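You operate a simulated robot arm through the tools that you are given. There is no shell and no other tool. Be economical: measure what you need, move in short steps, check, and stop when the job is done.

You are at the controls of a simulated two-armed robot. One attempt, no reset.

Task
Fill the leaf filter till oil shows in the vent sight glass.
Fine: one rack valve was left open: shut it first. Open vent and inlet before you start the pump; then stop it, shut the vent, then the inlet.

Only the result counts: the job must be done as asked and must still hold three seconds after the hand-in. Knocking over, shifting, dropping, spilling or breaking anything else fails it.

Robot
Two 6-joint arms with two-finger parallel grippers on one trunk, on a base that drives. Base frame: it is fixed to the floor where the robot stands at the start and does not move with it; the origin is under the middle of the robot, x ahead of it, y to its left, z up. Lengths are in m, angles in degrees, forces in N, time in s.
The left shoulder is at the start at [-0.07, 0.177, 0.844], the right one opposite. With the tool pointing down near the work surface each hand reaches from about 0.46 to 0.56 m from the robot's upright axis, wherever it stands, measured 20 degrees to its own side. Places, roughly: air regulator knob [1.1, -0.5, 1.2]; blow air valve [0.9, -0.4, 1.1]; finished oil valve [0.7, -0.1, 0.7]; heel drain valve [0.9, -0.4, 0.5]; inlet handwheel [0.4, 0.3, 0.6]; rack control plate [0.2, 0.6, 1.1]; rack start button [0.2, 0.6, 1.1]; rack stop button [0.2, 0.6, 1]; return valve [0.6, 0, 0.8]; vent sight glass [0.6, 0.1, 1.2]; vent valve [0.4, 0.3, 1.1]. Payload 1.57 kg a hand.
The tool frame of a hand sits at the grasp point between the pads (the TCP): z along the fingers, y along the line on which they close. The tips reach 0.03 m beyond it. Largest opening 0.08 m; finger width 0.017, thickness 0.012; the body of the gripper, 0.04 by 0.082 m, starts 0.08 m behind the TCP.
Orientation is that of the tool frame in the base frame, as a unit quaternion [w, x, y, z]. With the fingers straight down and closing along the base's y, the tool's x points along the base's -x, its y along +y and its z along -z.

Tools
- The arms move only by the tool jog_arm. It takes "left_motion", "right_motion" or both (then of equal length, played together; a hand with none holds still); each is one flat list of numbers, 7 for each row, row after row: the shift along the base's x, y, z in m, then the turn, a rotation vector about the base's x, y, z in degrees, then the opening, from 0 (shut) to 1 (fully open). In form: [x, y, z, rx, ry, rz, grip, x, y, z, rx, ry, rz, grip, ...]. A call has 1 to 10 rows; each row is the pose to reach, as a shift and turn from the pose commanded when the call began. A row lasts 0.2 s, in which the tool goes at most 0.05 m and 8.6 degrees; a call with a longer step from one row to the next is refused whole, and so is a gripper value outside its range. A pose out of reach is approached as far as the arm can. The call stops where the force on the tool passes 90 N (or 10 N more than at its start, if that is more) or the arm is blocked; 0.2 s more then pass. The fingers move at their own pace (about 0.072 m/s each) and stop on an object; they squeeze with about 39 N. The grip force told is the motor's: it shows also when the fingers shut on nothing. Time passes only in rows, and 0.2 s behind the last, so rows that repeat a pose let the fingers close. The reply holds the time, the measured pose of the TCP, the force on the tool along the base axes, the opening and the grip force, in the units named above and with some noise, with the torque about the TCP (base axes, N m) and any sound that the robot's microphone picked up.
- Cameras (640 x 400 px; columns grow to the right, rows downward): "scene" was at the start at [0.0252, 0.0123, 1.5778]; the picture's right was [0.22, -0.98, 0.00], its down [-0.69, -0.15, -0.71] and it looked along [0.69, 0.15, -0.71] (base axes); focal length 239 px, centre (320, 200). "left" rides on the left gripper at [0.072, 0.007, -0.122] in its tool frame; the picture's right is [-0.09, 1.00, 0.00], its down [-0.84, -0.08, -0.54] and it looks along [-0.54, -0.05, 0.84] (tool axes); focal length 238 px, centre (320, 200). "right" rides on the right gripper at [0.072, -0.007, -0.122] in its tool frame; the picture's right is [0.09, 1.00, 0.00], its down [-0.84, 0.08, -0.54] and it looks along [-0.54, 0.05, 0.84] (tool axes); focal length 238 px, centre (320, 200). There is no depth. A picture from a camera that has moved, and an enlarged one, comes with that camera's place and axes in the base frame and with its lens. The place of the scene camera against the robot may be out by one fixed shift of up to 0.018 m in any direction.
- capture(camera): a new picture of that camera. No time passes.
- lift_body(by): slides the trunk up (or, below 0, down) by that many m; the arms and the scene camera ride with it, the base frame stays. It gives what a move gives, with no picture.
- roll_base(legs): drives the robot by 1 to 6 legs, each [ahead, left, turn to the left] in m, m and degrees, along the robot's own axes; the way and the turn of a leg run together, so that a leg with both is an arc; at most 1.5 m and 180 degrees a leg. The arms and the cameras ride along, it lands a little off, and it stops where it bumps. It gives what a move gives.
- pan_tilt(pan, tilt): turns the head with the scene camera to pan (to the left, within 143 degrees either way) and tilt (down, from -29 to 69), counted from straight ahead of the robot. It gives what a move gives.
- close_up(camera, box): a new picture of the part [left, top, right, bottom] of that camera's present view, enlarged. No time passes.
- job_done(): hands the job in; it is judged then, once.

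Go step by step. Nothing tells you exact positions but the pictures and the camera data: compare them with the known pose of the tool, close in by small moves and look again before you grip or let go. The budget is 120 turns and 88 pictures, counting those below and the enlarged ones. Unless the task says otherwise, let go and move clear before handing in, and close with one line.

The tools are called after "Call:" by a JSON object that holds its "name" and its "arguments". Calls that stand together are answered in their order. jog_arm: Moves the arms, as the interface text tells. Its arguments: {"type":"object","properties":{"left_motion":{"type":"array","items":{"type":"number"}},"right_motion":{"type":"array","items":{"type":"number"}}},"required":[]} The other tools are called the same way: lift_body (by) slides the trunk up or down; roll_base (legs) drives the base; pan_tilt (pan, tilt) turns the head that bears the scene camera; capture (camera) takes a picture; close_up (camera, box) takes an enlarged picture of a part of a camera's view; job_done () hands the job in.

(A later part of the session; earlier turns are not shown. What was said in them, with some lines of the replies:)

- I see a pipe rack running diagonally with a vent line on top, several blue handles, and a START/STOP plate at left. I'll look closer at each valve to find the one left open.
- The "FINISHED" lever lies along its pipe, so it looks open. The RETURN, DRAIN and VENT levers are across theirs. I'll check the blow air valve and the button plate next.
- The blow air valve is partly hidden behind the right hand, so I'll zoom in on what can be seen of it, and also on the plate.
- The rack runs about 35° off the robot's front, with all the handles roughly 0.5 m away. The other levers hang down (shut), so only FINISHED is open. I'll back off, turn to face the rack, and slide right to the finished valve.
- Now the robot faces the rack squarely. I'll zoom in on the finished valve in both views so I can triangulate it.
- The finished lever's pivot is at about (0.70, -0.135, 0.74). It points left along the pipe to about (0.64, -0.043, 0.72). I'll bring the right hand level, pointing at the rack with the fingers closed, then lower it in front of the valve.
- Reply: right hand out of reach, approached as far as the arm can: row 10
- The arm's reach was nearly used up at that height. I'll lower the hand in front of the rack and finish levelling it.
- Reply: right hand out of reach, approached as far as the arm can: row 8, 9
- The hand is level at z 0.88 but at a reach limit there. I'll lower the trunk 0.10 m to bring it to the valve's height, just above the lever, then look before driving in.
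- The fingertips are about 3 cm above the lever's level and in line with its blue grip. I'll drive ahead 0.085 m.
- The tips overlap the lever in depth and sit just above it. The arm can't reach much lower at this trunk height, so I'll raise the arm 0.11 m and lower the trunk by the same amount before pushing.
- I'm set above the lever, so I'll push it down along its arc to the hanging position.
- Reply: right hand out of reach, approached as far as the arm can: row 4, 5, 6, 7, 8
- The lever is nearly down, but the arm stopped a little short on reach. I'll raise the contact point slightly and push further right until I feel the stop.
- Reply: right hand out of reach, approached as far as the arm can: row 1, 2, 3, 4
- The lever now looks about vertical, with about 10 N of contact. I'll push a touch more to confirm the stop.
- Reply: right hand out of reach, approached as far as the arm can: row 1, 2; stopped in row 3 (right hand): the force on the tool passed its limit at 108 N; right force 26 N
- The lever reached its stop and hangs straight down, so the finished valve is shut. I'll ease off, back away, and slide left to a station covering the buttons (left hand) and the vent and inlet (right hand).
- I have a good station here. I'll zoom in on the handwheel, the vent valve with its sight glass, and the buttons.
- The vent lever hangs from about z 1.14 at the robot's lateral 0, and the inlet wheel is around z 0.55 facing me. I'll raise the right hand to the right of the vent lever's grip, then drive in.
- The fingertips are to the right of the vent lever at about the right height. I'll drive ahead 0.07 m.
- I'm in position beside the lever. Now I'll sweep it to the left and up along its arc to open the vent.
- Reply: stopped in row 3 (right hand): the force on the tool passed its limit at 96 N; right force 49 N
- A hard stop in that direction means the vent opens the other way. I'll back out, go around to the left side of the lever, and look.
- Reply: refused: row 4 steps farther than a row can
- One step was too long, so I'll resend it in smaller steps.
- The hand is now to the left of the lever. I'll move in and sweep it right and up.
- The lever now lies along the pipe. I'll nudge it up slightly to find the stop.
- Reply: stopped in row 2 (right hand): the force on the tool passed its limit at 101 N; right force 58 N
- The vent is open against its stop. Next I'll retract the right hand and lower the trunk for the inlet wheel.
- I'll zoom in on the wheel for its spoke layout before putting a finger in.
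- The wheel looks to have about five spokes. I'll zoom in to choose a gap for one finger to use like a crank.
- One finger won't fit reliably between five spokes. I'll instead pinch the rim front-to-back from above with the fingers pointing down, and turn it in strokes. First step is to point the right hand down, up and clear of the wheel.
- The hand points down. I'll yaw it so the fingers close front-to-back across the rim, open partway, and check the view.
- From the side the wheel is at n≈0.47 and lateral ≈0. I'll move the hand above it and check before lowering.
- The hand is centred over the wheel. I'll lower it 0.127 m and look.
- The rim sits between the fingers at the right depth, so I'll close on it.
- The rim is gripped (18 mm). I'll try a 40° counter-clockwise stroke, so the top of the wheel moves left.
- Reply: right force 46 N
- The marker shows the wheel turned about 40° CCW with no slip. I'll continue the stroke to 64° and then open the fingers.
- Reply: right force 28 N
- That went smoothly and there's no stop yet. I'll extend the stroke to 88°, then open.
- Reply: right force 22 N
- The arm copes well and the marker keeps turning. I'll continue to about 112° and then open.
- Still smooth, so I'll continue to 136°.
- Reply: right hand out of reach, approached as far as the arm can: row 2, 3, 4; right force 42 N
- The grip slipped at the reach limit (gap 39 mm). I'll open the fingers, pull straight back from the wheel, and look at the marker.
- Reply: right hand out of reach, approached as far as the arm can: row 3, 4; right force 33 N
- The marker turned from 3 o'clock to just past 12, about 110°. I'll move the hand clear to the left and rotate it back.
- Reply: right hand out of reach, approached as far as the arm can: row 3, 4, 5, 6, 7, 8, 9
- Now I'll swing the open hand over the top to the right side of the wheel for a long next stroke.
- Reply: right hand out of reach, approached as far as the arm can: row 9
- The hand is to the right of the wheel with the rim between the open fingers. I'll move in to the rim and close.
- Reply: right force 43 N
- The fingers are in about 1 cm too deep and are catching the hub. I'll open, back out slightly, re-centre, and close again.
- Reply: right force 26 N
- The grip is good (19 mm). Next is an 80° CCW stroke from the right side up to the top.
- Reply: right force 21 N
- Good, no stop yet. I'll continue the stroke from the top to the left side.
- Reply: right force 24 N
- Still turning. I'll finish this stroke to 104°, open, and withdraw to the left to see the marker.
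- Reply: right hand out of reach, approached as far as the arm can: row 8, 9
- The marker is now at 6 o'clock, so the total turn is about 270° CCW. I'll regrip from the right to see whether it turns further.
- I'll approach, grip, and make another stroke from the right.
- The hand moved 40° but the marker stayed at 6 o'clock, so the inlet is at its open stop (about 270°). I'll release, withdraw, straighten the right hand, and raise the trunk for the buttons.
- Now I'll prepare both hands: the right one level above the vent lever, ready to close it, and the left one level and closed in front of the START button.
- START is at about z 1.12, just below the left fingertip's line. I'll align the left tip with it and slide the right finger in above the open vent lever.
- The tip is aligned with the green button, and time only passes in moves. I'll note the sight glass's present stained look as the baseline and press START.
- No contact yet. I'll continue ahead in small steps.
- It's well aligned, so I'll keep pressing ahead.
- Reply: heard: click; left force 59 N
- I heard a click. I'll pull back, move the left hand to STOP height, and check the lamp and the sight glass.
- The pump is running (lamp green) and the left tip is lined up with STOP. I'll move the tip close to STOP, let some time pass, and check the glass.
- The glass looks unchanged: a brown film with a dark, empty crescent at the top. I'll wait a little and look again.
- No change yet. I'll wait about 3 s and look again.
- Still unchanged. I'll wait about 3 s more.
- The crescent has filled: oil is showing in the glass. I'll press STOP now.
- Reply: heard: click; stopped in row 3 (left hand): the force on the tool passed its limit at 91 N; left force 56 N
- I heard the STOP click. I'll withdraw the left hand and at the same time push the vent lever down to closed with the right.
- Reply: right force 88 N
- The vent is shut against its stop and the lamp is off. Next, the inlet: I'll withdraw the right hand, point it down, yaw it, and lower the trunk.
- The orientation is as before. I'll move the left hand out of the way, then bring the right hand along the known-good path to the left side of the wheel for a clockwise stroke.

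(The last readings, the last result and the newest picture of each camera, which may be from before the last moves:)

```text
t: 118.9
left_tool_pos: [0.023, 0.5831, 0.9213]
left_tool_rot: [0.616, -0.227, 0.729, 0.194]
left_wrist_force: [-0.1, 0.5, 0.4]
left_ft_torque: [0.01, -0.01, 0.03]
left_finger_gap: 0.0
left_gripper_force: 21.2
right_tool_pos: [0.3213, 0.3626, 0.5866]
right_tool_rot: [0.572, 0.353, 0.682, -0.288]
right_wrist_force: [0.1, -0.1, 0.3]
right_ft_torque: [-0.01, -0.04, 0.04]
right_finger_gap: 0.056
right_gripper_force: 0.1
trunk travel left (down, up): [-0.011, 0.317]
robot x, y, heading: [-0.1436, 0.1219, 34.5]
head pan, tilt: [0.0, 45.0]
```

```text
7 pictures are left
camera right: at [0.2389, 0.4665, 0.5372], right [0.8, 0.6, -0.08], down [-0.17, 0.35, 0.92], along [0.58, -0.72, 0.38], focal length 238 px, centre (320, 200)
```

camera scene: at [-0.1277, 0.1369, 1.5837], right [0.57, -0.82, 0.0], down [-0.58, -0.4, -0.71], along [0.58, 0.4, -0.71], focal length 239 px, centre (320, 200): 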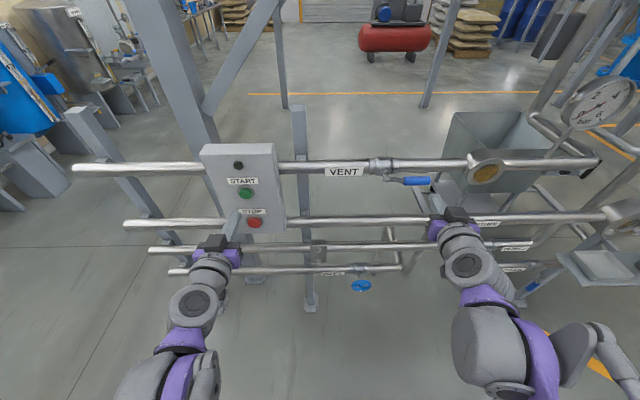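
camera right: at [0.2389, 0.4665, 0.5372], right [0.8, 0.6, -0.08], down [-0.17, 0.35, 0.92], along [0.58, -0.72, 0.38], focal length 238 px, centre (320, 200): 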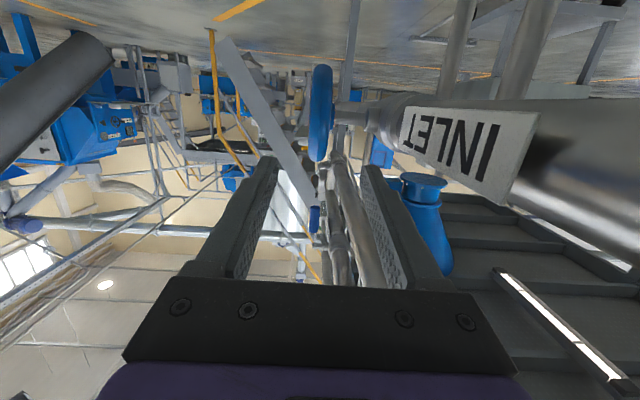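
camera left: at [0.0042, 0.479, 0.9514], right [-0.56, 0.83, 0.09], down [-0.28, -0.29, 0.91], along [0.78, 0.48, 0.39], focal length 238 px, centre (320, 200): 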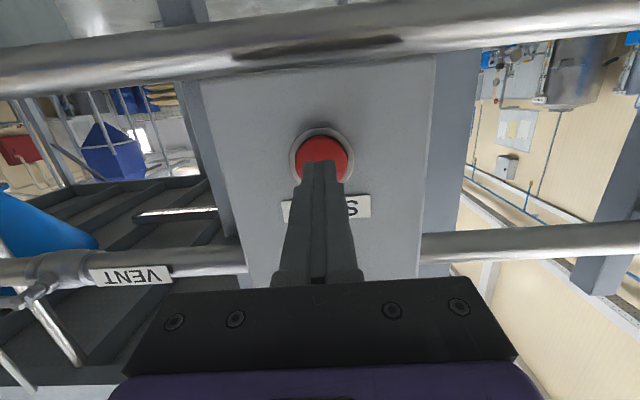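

The wheel sits between the fingers. I'll approach the rim and close.

Call:
{"name": "jog_arm", "arguments": {"right_motion": [0, 0, -0.02, 0, 0, 0, 0.7, 0.014, -0.019, -0.03, 0, 0, 0, 0.7, 0.028, -0.038, -0.032, 0, 0, 0, 0.7, 0.0418, -0.0574, -0.032, 0, 0, 0, 0.7, 0.0418, -0.0574, -0.032, 0, 0, 0, 0.05, 0.0418, -0.0574, -0.032, 0, 0, 0, 0.05, 0.0418, -0.0574, -0.032, 0, 0, 0, 0.05, 0.0418, -0.0574, -0.032, 0, 0, 0, 0.05]}}

```text
t: 120.7
left_tool_pos: [0.0222, 0.5828, 0.922]
left_tool_rot: [0.616, -0.226, 0.729, 0.193]
left_wrist_force: [0.3, 1.0, 0.5]
left_ft_torque: [0.0, -0.03, 0.02]
left_finger_gap: 0.0002
left_gripper_force: 20.3
right_tool_pos: [0.3621, 0.3033, 0.5543]
right_tool_rot: [0.57, 0.354, 0.683, -0.288]
right_wrist_force: [-15.3, -12.9, -7.6]
right_ft_torque: [0.1, 0.27, -0.29]
right_finger_gap: 0.0215
right_gripper_force: 10.0
trunk travel left (down, up): [-0.011, 0.317]
robot x, y, heading: [-0.1498, 0.1174, 34.5]
head pan, tilt: [0.0, 45.0]
```

The grip isn't centred yet (front finger touching first). I'll shift back slightly and squeeze.

Call:
{"name": "jog_arm", "arguments": {"right_motion": [-0.0025, -0.0017, 0, 0, 0, 0, 0, -0.0025, -0.0017, 0, 0, 0, 0, 0, -0.0025, -0.0017, 0, 0, 0, 0, 0]}}

```text
t: 121.5
left_tool_pos: [0.0218, 0.583, 0.9203]
left_tool_rot: [0.616, -0.226, 0.73, 0.193]
left_wrist_force: [0.9, -0.6, -0.4]
left_ft_torque: [-0.03, 0.02, 0.0]
left_finger_gap: 0.0001
left_gripper_force: 21.6
right_tool_pos: [0.3626, 0.3035, 0.5557]
right_tool_rot: [0.571, 0.354, 0.683, -0.288]
right_wrist_force: [3.5, -2.8, -0.1]
right_ft_torque: [-0.33, 0.42, -0.09]
right_finger_gap: 0.0179
right_gripper_force: 32.5
trunk travel left (down, up): [-0.011, 0.317]
robot x, y, heading: [-0.1478, 0.1147, 34.5]
head pan, tilt: [0.0, 45.0]
```

Now it's a firm 18 mm grip. I'll turn clockwise in two 80° strokes, left to top to right.

Call:
{"name": "jog_arm", "arguments": {"right_motion": [0.0009, -0.0013, 0.0062, 6.58, 4.55, 0, 0, 0.0023, -0.0033, 0.0122, 13.15, 9.1, 0, 0, 0.0041, -0.0059, 0.0177, 19.7, 13.66, 0, 0, 0.0063, -0.0091, 0.0228, 26.3, 18.2, 0, 0, 0.009, -0.0129, 0.0272, 32.9, 22.8, 0, 0, 0.0119, -0.0171, 0.031, 39.5, 27.3, 0, 0, 0.0152, -0.0218, 0.034, 46.0, 31.9, 0, 0, 0.0186, -0.0268, 0.0362, 52.6, 36.4, 0, 0, 0.0222, -0.0319, 0.0376, 59.2, 41.0, 0, 0, 0.0258, -0.0372, 0.038, 65.8, 45.5, 0, 0]}}

Call:
{"name": "jog_arm", "arguments": {"right_motion": [0.0037, -0.0052, -0.0004, 6.58, 4.55, 0, 0, 0.0073, -0.0104, -0.0018, 13.15, 9.1, 0, 0, 0.0107, -0.0153, -0.004, 19.7, 13.66, 0, 0, 0.0139, -0.02, -0.007, 26.3, 18.2, 0, 0, 0.0169, -0.0243, -0.0108, 32.9, 22.8, 0, 0, 0.0195, -0.0281, -0.0152, 39.5, 27.3, 0, 0, 0.0217, -0.0313, -0.0203, 46.0, 31.9, 0, 0, 0.0235, -0.0339, -0.0258, 52.6, 36.4, 0, 0, 0.0249, -0.0359, -0.0318, 59.2, 41.0, 0, 0, 0.0258, -0.0372, -0.038, 65.8, 45.5, 0, 0]}}

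Call:
{"name": "close_up", "arguments": {"camera": "scene", "box": [330, 230, 426, 290]}}

```text
t: 123.7
left_tool_pos: [0.0238, 0.5859, 0.9204]
left_tool_rot: [0.615, -0.227, 0.73, 0.193]
left_wrist_force: [-0.2, 0.5, 0.4]
left_ft_torque: [0.01, -0.03, 0.04]
left_finger_gap: 0.0
left_gripper_force: 21.8
right_tool_pos: [0.3867, 0.2664, 0.593]
right_tool_rot: [0.001, 0.467, 0.884, 0.015]
right_wrist_force: [31.2, 30.4, 16.1]
right_ft_torque: [0.02, 0.47, 0.57]
right_finger_gap: 0.0189
right_gripper_force: 33.6
trunk travel left (down, up): [-0.011, 0.317]
robot x, y, heading: [-0.1534, 0.1183, 34.6]
head pan, tilt: [0.0, 45.0]
```

```text
t: 125.9
left_tool_pos: [0.0241, 0.5864, 0.92]
left_tool_rot: [0.615, -0.227, 0.73, 0.193]
left_wrist_force: [0.3, 0.2, 0.0]
left_ft_torque: [-0.02, -0.01, -0.05]
left_finger_gap: 0.0
left_gripper_force: 21.9
right_tool_pos: [0.4151, 0.2302, 0.5553]
right_tool_rot: [-0.568, 0.366, 0.67, 0.307]
right_wrist_force: [35.2, 39.0, 9.6]
right_ft_torque: [0.59, -0.03, 0.63]
right_finger_gap: 0.0195
right_gripper_force: 34.0
trunk travel left (down, up): [-0.011, 0.317]
robot x, y, heading: [-0.1447, 0.1173, 34.4]
head pan, tilt: [0.0, 45.0]
```

```text
6.67 times, centred on (378, 260) of scene
camera zoom: at [-0.0853, 0.167, 1.295], right [0.57, -0.82, 0.0], down [-0.58, -0.4, -0.71], along [0.58, 0.4, -0.71], focal length 1593 px, centre (-67, -200)
```

zoom: 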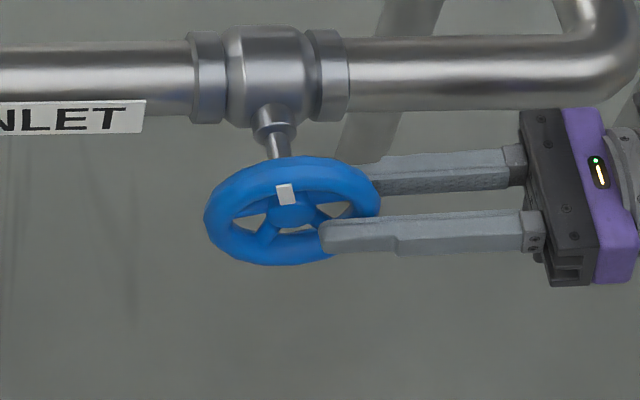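

The marker went from 6 through 9 to about 12, so roughly 95° remains. I'll release, swing over the top, and regrip at the upper left.

Call:
{"name": "jog_arm", "arguments": {"right_motion": [0, 0, 0, 0, 0, 0, 0.7, 0, 0, 0, 0, 0, 0, 0.7, 0.019, -0.0265, 0.0045, 0, 0, 0, 0.7, 0.038, -0.053, 0.009, 0, 0, 0, 0.7, 0.032, -0.0474, 0.0245, -6.58, -4.55, 0, 0.7, 0.0261, -0.0418, 0.04, -13.15, -9.1, 0, 0.7, 0.0201, -0.0362, 0.0555, -19.7, -13.66, 0, 0.7, 0.0142, -0.0305, 0.071, -26.3, -18.2, 0, 0.7, 0.0083, -0.0249, 0.0865, -32.9, -22.8, 0, 0.7, 0.0023, -0.0193, 0.102, -39.5, -27.3, 0, 0.7]}}

Call:
{"name": "jog_arm", "arguments": {"right_motion": [-0.006, 0.0056, 0.0155, -6.58, -4.55, 0, 0.7, -0.0119, 0.0112, 0.031, -13.15, -9.1, 0, 0.7, -0.0179, 0.0168, 0.0465, -19.7, -13.66, 0, 0.7, -0.0238, 0.0224, 0.062, -26.3, -18.2, 0, 0.7, -0.0322, 0.0395, 0.0512, -31.8, -22.0, 0, 0.7, -0.0406, 0.0566, 0.0403, -37.3, -25.8, 0, 0.7, -0.049, 0.0737, 0.0295, -42.7, -29.6, 0, 0.7, -0.0573, 0.0908, 0.0187, -48.2, -33.4, 0, 0.7, -0.0657, 0.1079, 0.0078, -53.7, -37.2, 0, 0.7, -0.0741, 0.125, -0.003, -59.2, -41.0, 0, 0.7]}}

```text
t: 128.1
left_tool_pos: [0.0222, 0.5839, 0.9209]
left_tool_rot: [0.616, -0.226, 0.729, 0.193]
left_wrist_force: [0.1, -0.2, 0.7]
left_ft_torque: [0.0, -0.03, 0.0]
left_finger_gap: 0.0001
left_gripper_force: 21.4
right_tool_pos: [0.4157, 0.2084, 0.6581]
right_tool_rot: [-0.243, 0.451, 0.848, 0.138]
right_wrist_force: [-0.1, 0.1, -0.2]
right_ft_torque: [-0.01, 0.03, -0.04]
right_finger_gap: 0.0562
right_gripper_force: 0.1
trunk travel left (down, up): [-0.011, 0.317]
robot x, y, heading: [-0.1496, 0.1172, 34.6]
head pan, tilt: [0.0, 45.0]
```

```text
t: 130.3
left_tool_pos: [0.0222, 0.5839, 0.9217]
left_tool_rot: [0.616, -0.226, 0.729, 0.193]
left_wrist_force: [-0.3, -0.3, -0.9]
left_ft_torque: [-0.01, 0.0, 0.0]
left_finger_gap: 0.0
left_gripper_force: 21.5
right_tool_pos: [0.3396, 0.3342, 0.6566]
right_tool_rot: [0.306, 0.437, 0.833, -0.147]
right_wrist_force: [0.2, -0.7, -0.5]
right_ft_torque: [0.04, 0.03, -0.01]
right_finger_gap: 0.0555
right_gripper_force: 0.1
trunk travel left (down, up): [-0.011, 0.317]
robot x, y, heading: [-0.1511, 0.1186, 34.9]
head pan, tilt: [0.0, 45.0]
```

I'm positioned at the upper left of the wheel. I'll move in to the rim and grip.

Call:
{"name": "jog_arm", "arguments": {"right_motion": [0.0103, -0.0143, -0.0235, 0, 0, 0, 0.7, 0.0207, -0.0287, -0.047, 0, 0, 0, 0.7, 0.031, -0.043, -0.0706, 0, 0, 0, 0.7, 0.031, -0.043, -0.0706, 0, 0, 0, 0, 0.031, -0.043, -0.0706, 0, 0, 0, 0, 0.031, -0.043, -0.0706, 0, 0, 0, 0, 0.031, -0.043, -0.0706, 0, 0, 0, 0]}}

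```text
t: 131.9
left_tool_pos: [0.0214, 0.5834, 0.9222]
left_tool_rot: [0.616, -0.225, 0.73, 0.192]
left_wrist_force: [-0.1, -0.2, 0.2]
left_ft_torque: [0.0, -0.02, 0.01]
left_finger_gap: 0.0002
left_gripper_force: 21.1
right_tool_pos: [0.3707, 0.2903, 0.5855]
right_tool_rot: [0.304, 0.436, 0.834, -0.146]
right_wrist_force: [-10.1, -7.3, -6.2]
right_ft_torque: [-0.51, 1.02, -0.15]
right_finger_gap: 0.0181
right_gripper_force: 32.7
trunk travel left (down, up): [-0.011, 0.317]
robot x, y, heading: [-0.1463, 0.1182, 34.5]
head pan, tilt: [0.0, 45.0]
```

The grip is firm. I'll make the final clockwise stroke, 120° (upper left to right), which should reach the closed stop.

Call:
{"name": "jog_arm", "arguments": {"right_motion": [0.0032, -0.0041, 0.0038, 6.58, 4.55, 0, 0, 0.0067, -0.0087, 0.0068, 13.15, 9.1, 0, 0, 0.0103, -0.0134, 0.009, 19.7, 13.66, 0, 0, 0.0142, -0.0184, 0.0104, 26.3, 18.2, 0, 0, 0.018, -0.0235, 0.0108, 32.9, 22.8, 0, 0, 0.022, -0.0286, 0.0104, 39.5, 27.3, 0, 0, 0.0258, -0.0336, 0.009, 46.0, 31.9, 0, 0, 0.0295, -0.0383, 0.0068, 52.6, 36.4, 0, 0, 0.033, -0.0429, 0.0038, 59.2, 41.0, 0, 0, 0.0362, -0.047, 0, 65.8, 45.5, 0, 0]}}

Call:
{"name": "jog_arm", "arguments": {"right_motion": [0.0026, -0.0038, -0.0044, 6.58, 4.55, 0, 0, 0.0048, -0.007, -0.0095, 13.15, 9.1, 0, 0, 0.0067, -0.0096, -0.015, 19.7, 13.66, 0, 0, 0.008, -0.0116, -0.021, 26.3, 18.2, 0, 0, 0.0089, -0.0129, -0.0272, 32.9, 22.8, 0, 0]}}

Call:
{"name": "close_up", "arguments": {"camera": "scene", "box": [330, 230, 426, 290]}}

```text
t: 134.1
left_tool_pos: [0.0204, 0.5825, 0.9228]
left_tool_rot: [0.616, -0.227, 0.729, 0.194]
left_wrist_force: [-0.9, 0.1, -0.1]
left_ft_torque: [-0.02, 0.01, 0.02]
left_finger_gap: 0.0
left_gripper_force: 21.3
right_tool_pos: [0.4054, 0.2431, 0.5856]
right_tool_rot: [-0.304, 0.44, 0.828, 0.17]
right_wrist_force: [-13.9, -6.8, 20.0]
right_ft_torque: [0.11, 0.91, 1.35]
right_finger_gap: 0.0194
right_gripper_force: 32.9
trunk travel left (down, up): [-0.011, 0.317]
robot x, y, heading: [-0.1507, 0.1174, 34.5]
head pan, tilt: [0.0, 45.0]
```

```text
t: 135.3
left_tool_pos: [0.0197, 0.5833, 0.921]
left_tool_rot: [0.616, -0.226, 0.729, 0.193]
left_wrist_force: [0.2, 0.6, -0.4]
left_ft_torque: [0.02, 0.0, 0.0]
left_finger_gap: 0.0
left_gripper_force: 21.1
right_tool_pos: [0.4151, 0.2297, 0.5575]
right_tool_rot: [-0.571, 0.362, 0.671, 0.306]
right_wrist_force: [-21.3, -8.4, 6.5]
right_ft_torque: [-0.53, -0.65, 1.48]
right_finger_gap: 0.0191
right_gripper_force: 33.3
trunk travel left (down, up): [-0.011, 0.317]
robot x, y, heading: [-0.1445, 0.1192, 34.7]
head pan, tilt: [0.0, 45.0]
```

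```text
6.67 times, centred on (378, 260) of scene
camera zoom: at [-0.0895, 0.1637, 1.2954], right [0.57, -0.82, 0.0], down [-0.58, -0.4, -0.71], along [0.58, 0.4, -0.71], focal length 1593 px, centre (-67, -200)
```

zoom: 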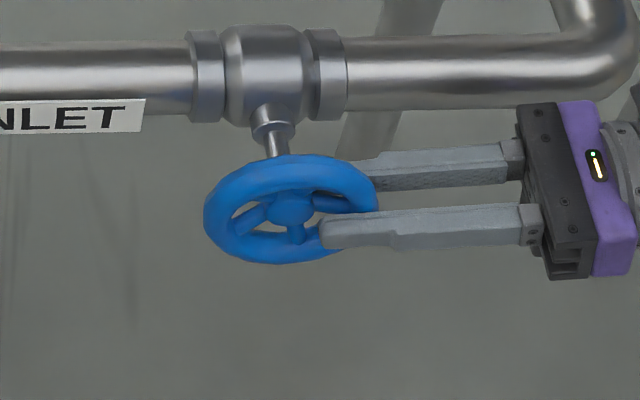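

The marker is now behind the fingers at about 3 o'clock. I'll release, withdraw, and compare it with its original shut position.

Call:
{"name": "jog_arm", "arguments": {"right_motion": [0, 0, 0, 0, 0, 0, 0.7, 0, 0, 0, 0, 0, 0, 0.7, 0.019, -0.0265, 0.0045, 0, 0, 0, 0.7, 0.038, -0.053, 0.009, 0, 0, 0, 0.7, 0.042, -0.06, 0.0245, -6.58, -4.55, 0, 0.7, 0.042, -0.06, 0.04, -13.15, -9.1, 0, 0.7, 0.025, -0.07, 0.0555, -19.7, -13.66, 0, 0.7, 0, -0.09, 0.071, -26.3, -18.2, 0, 0.7, -0.025, -0.11, 0.0865, -32.9, -22.8, 0, 0.7, -0.045, -0.12, 0.102, -39.5, -27.3, 0, 0.7]}}

Call:
{"name": "close_up", "arguments": {"camera": "scene", "box": [330, 230, 426, 290]}}

```text
t: 137.5
left_tool_pos: [0.022, 0.5844, 0.9227]
left_tool_rot: [0.616, -0.226, 0.729, 0.193]
left_wrist_force: [-0.4, 0.5, -0.2]
left_ft_torque: [-0.01, -0.05, 0.02]
left_finger_gap: 0.0
left_gripper_force: 21.8
right_tool_pos: [0.3717, 0.1074, 0.6595]
right_tool_rot: [-0.242, 0.452, 0.847, 0.139]
right_wrist_force: [-0.1, 0.4, -0.1]
right_ft_torque: [-0.01, -0.01, -0.02]
right_finger_gap: 0.056
right_gripper_force: 0.0
trunk travel left (down, up): [-0.011, 0.317]
robot x, y, heading: [-0.1495, 0.1165, 34.8]
head pan, tilt: [0.0, 45.0]
```

```text
6.67 times, centred on (378, 260) of scene
camera zoom: at [-0.0878, 0.1644, 1.2953], right [0.57, -0.82, 0.0], down [-0.58, -0.4, -0.71], along [0.58, 0.4, -0.71], focal length 1593 px, centre (-67, -200)
```

zoom: 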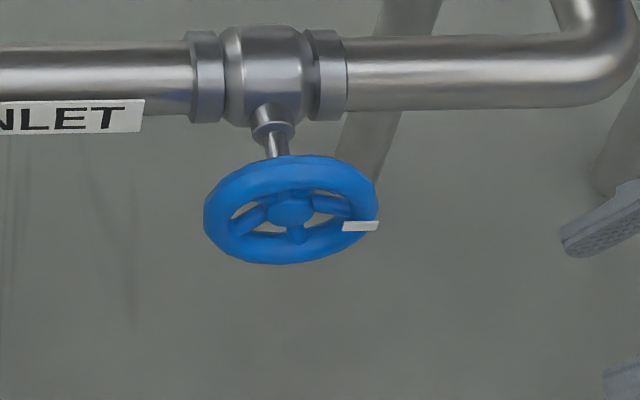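

The marker is back at its original shut position. I'll take one last overall check.

Call:
{"name": "capture", "arguments": {"camera": "scene"}}

```text
3 pictures are left
camera scene: at [-0.0878, 0.1644, 1.2953], right [0.57, -0.82, 0.0], down [-0.58, -0.4, -0.71], along [0.58, 0.4, -0.71], focal length 239 px, centre (320, 200)
```

scene: 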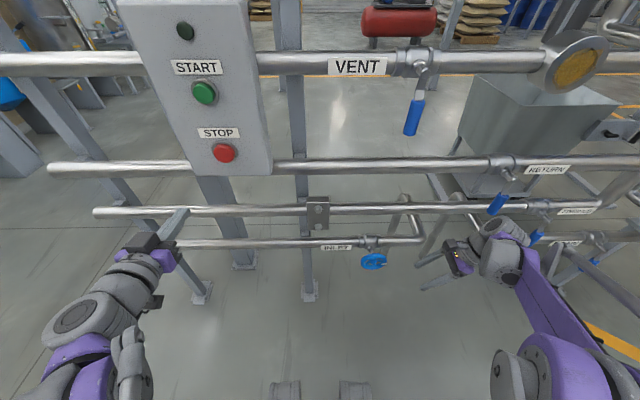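

The vent lever hangs down (shut), the inlet is shut, the pump lamp is off, oil shows in the glass, and both hands are clear. I'm handing in now.

Call:
{"name": "job_done", "arguments": {}}

```text
The job is handed in.
```

The leaf filter is filled until oil shows in the vent sight glass. I shut the finished-oil valve that had been left open, then opened the vent and inlet before starting the pump. Once oil showed I stopped the pump, then shut the vent and then the inlet.
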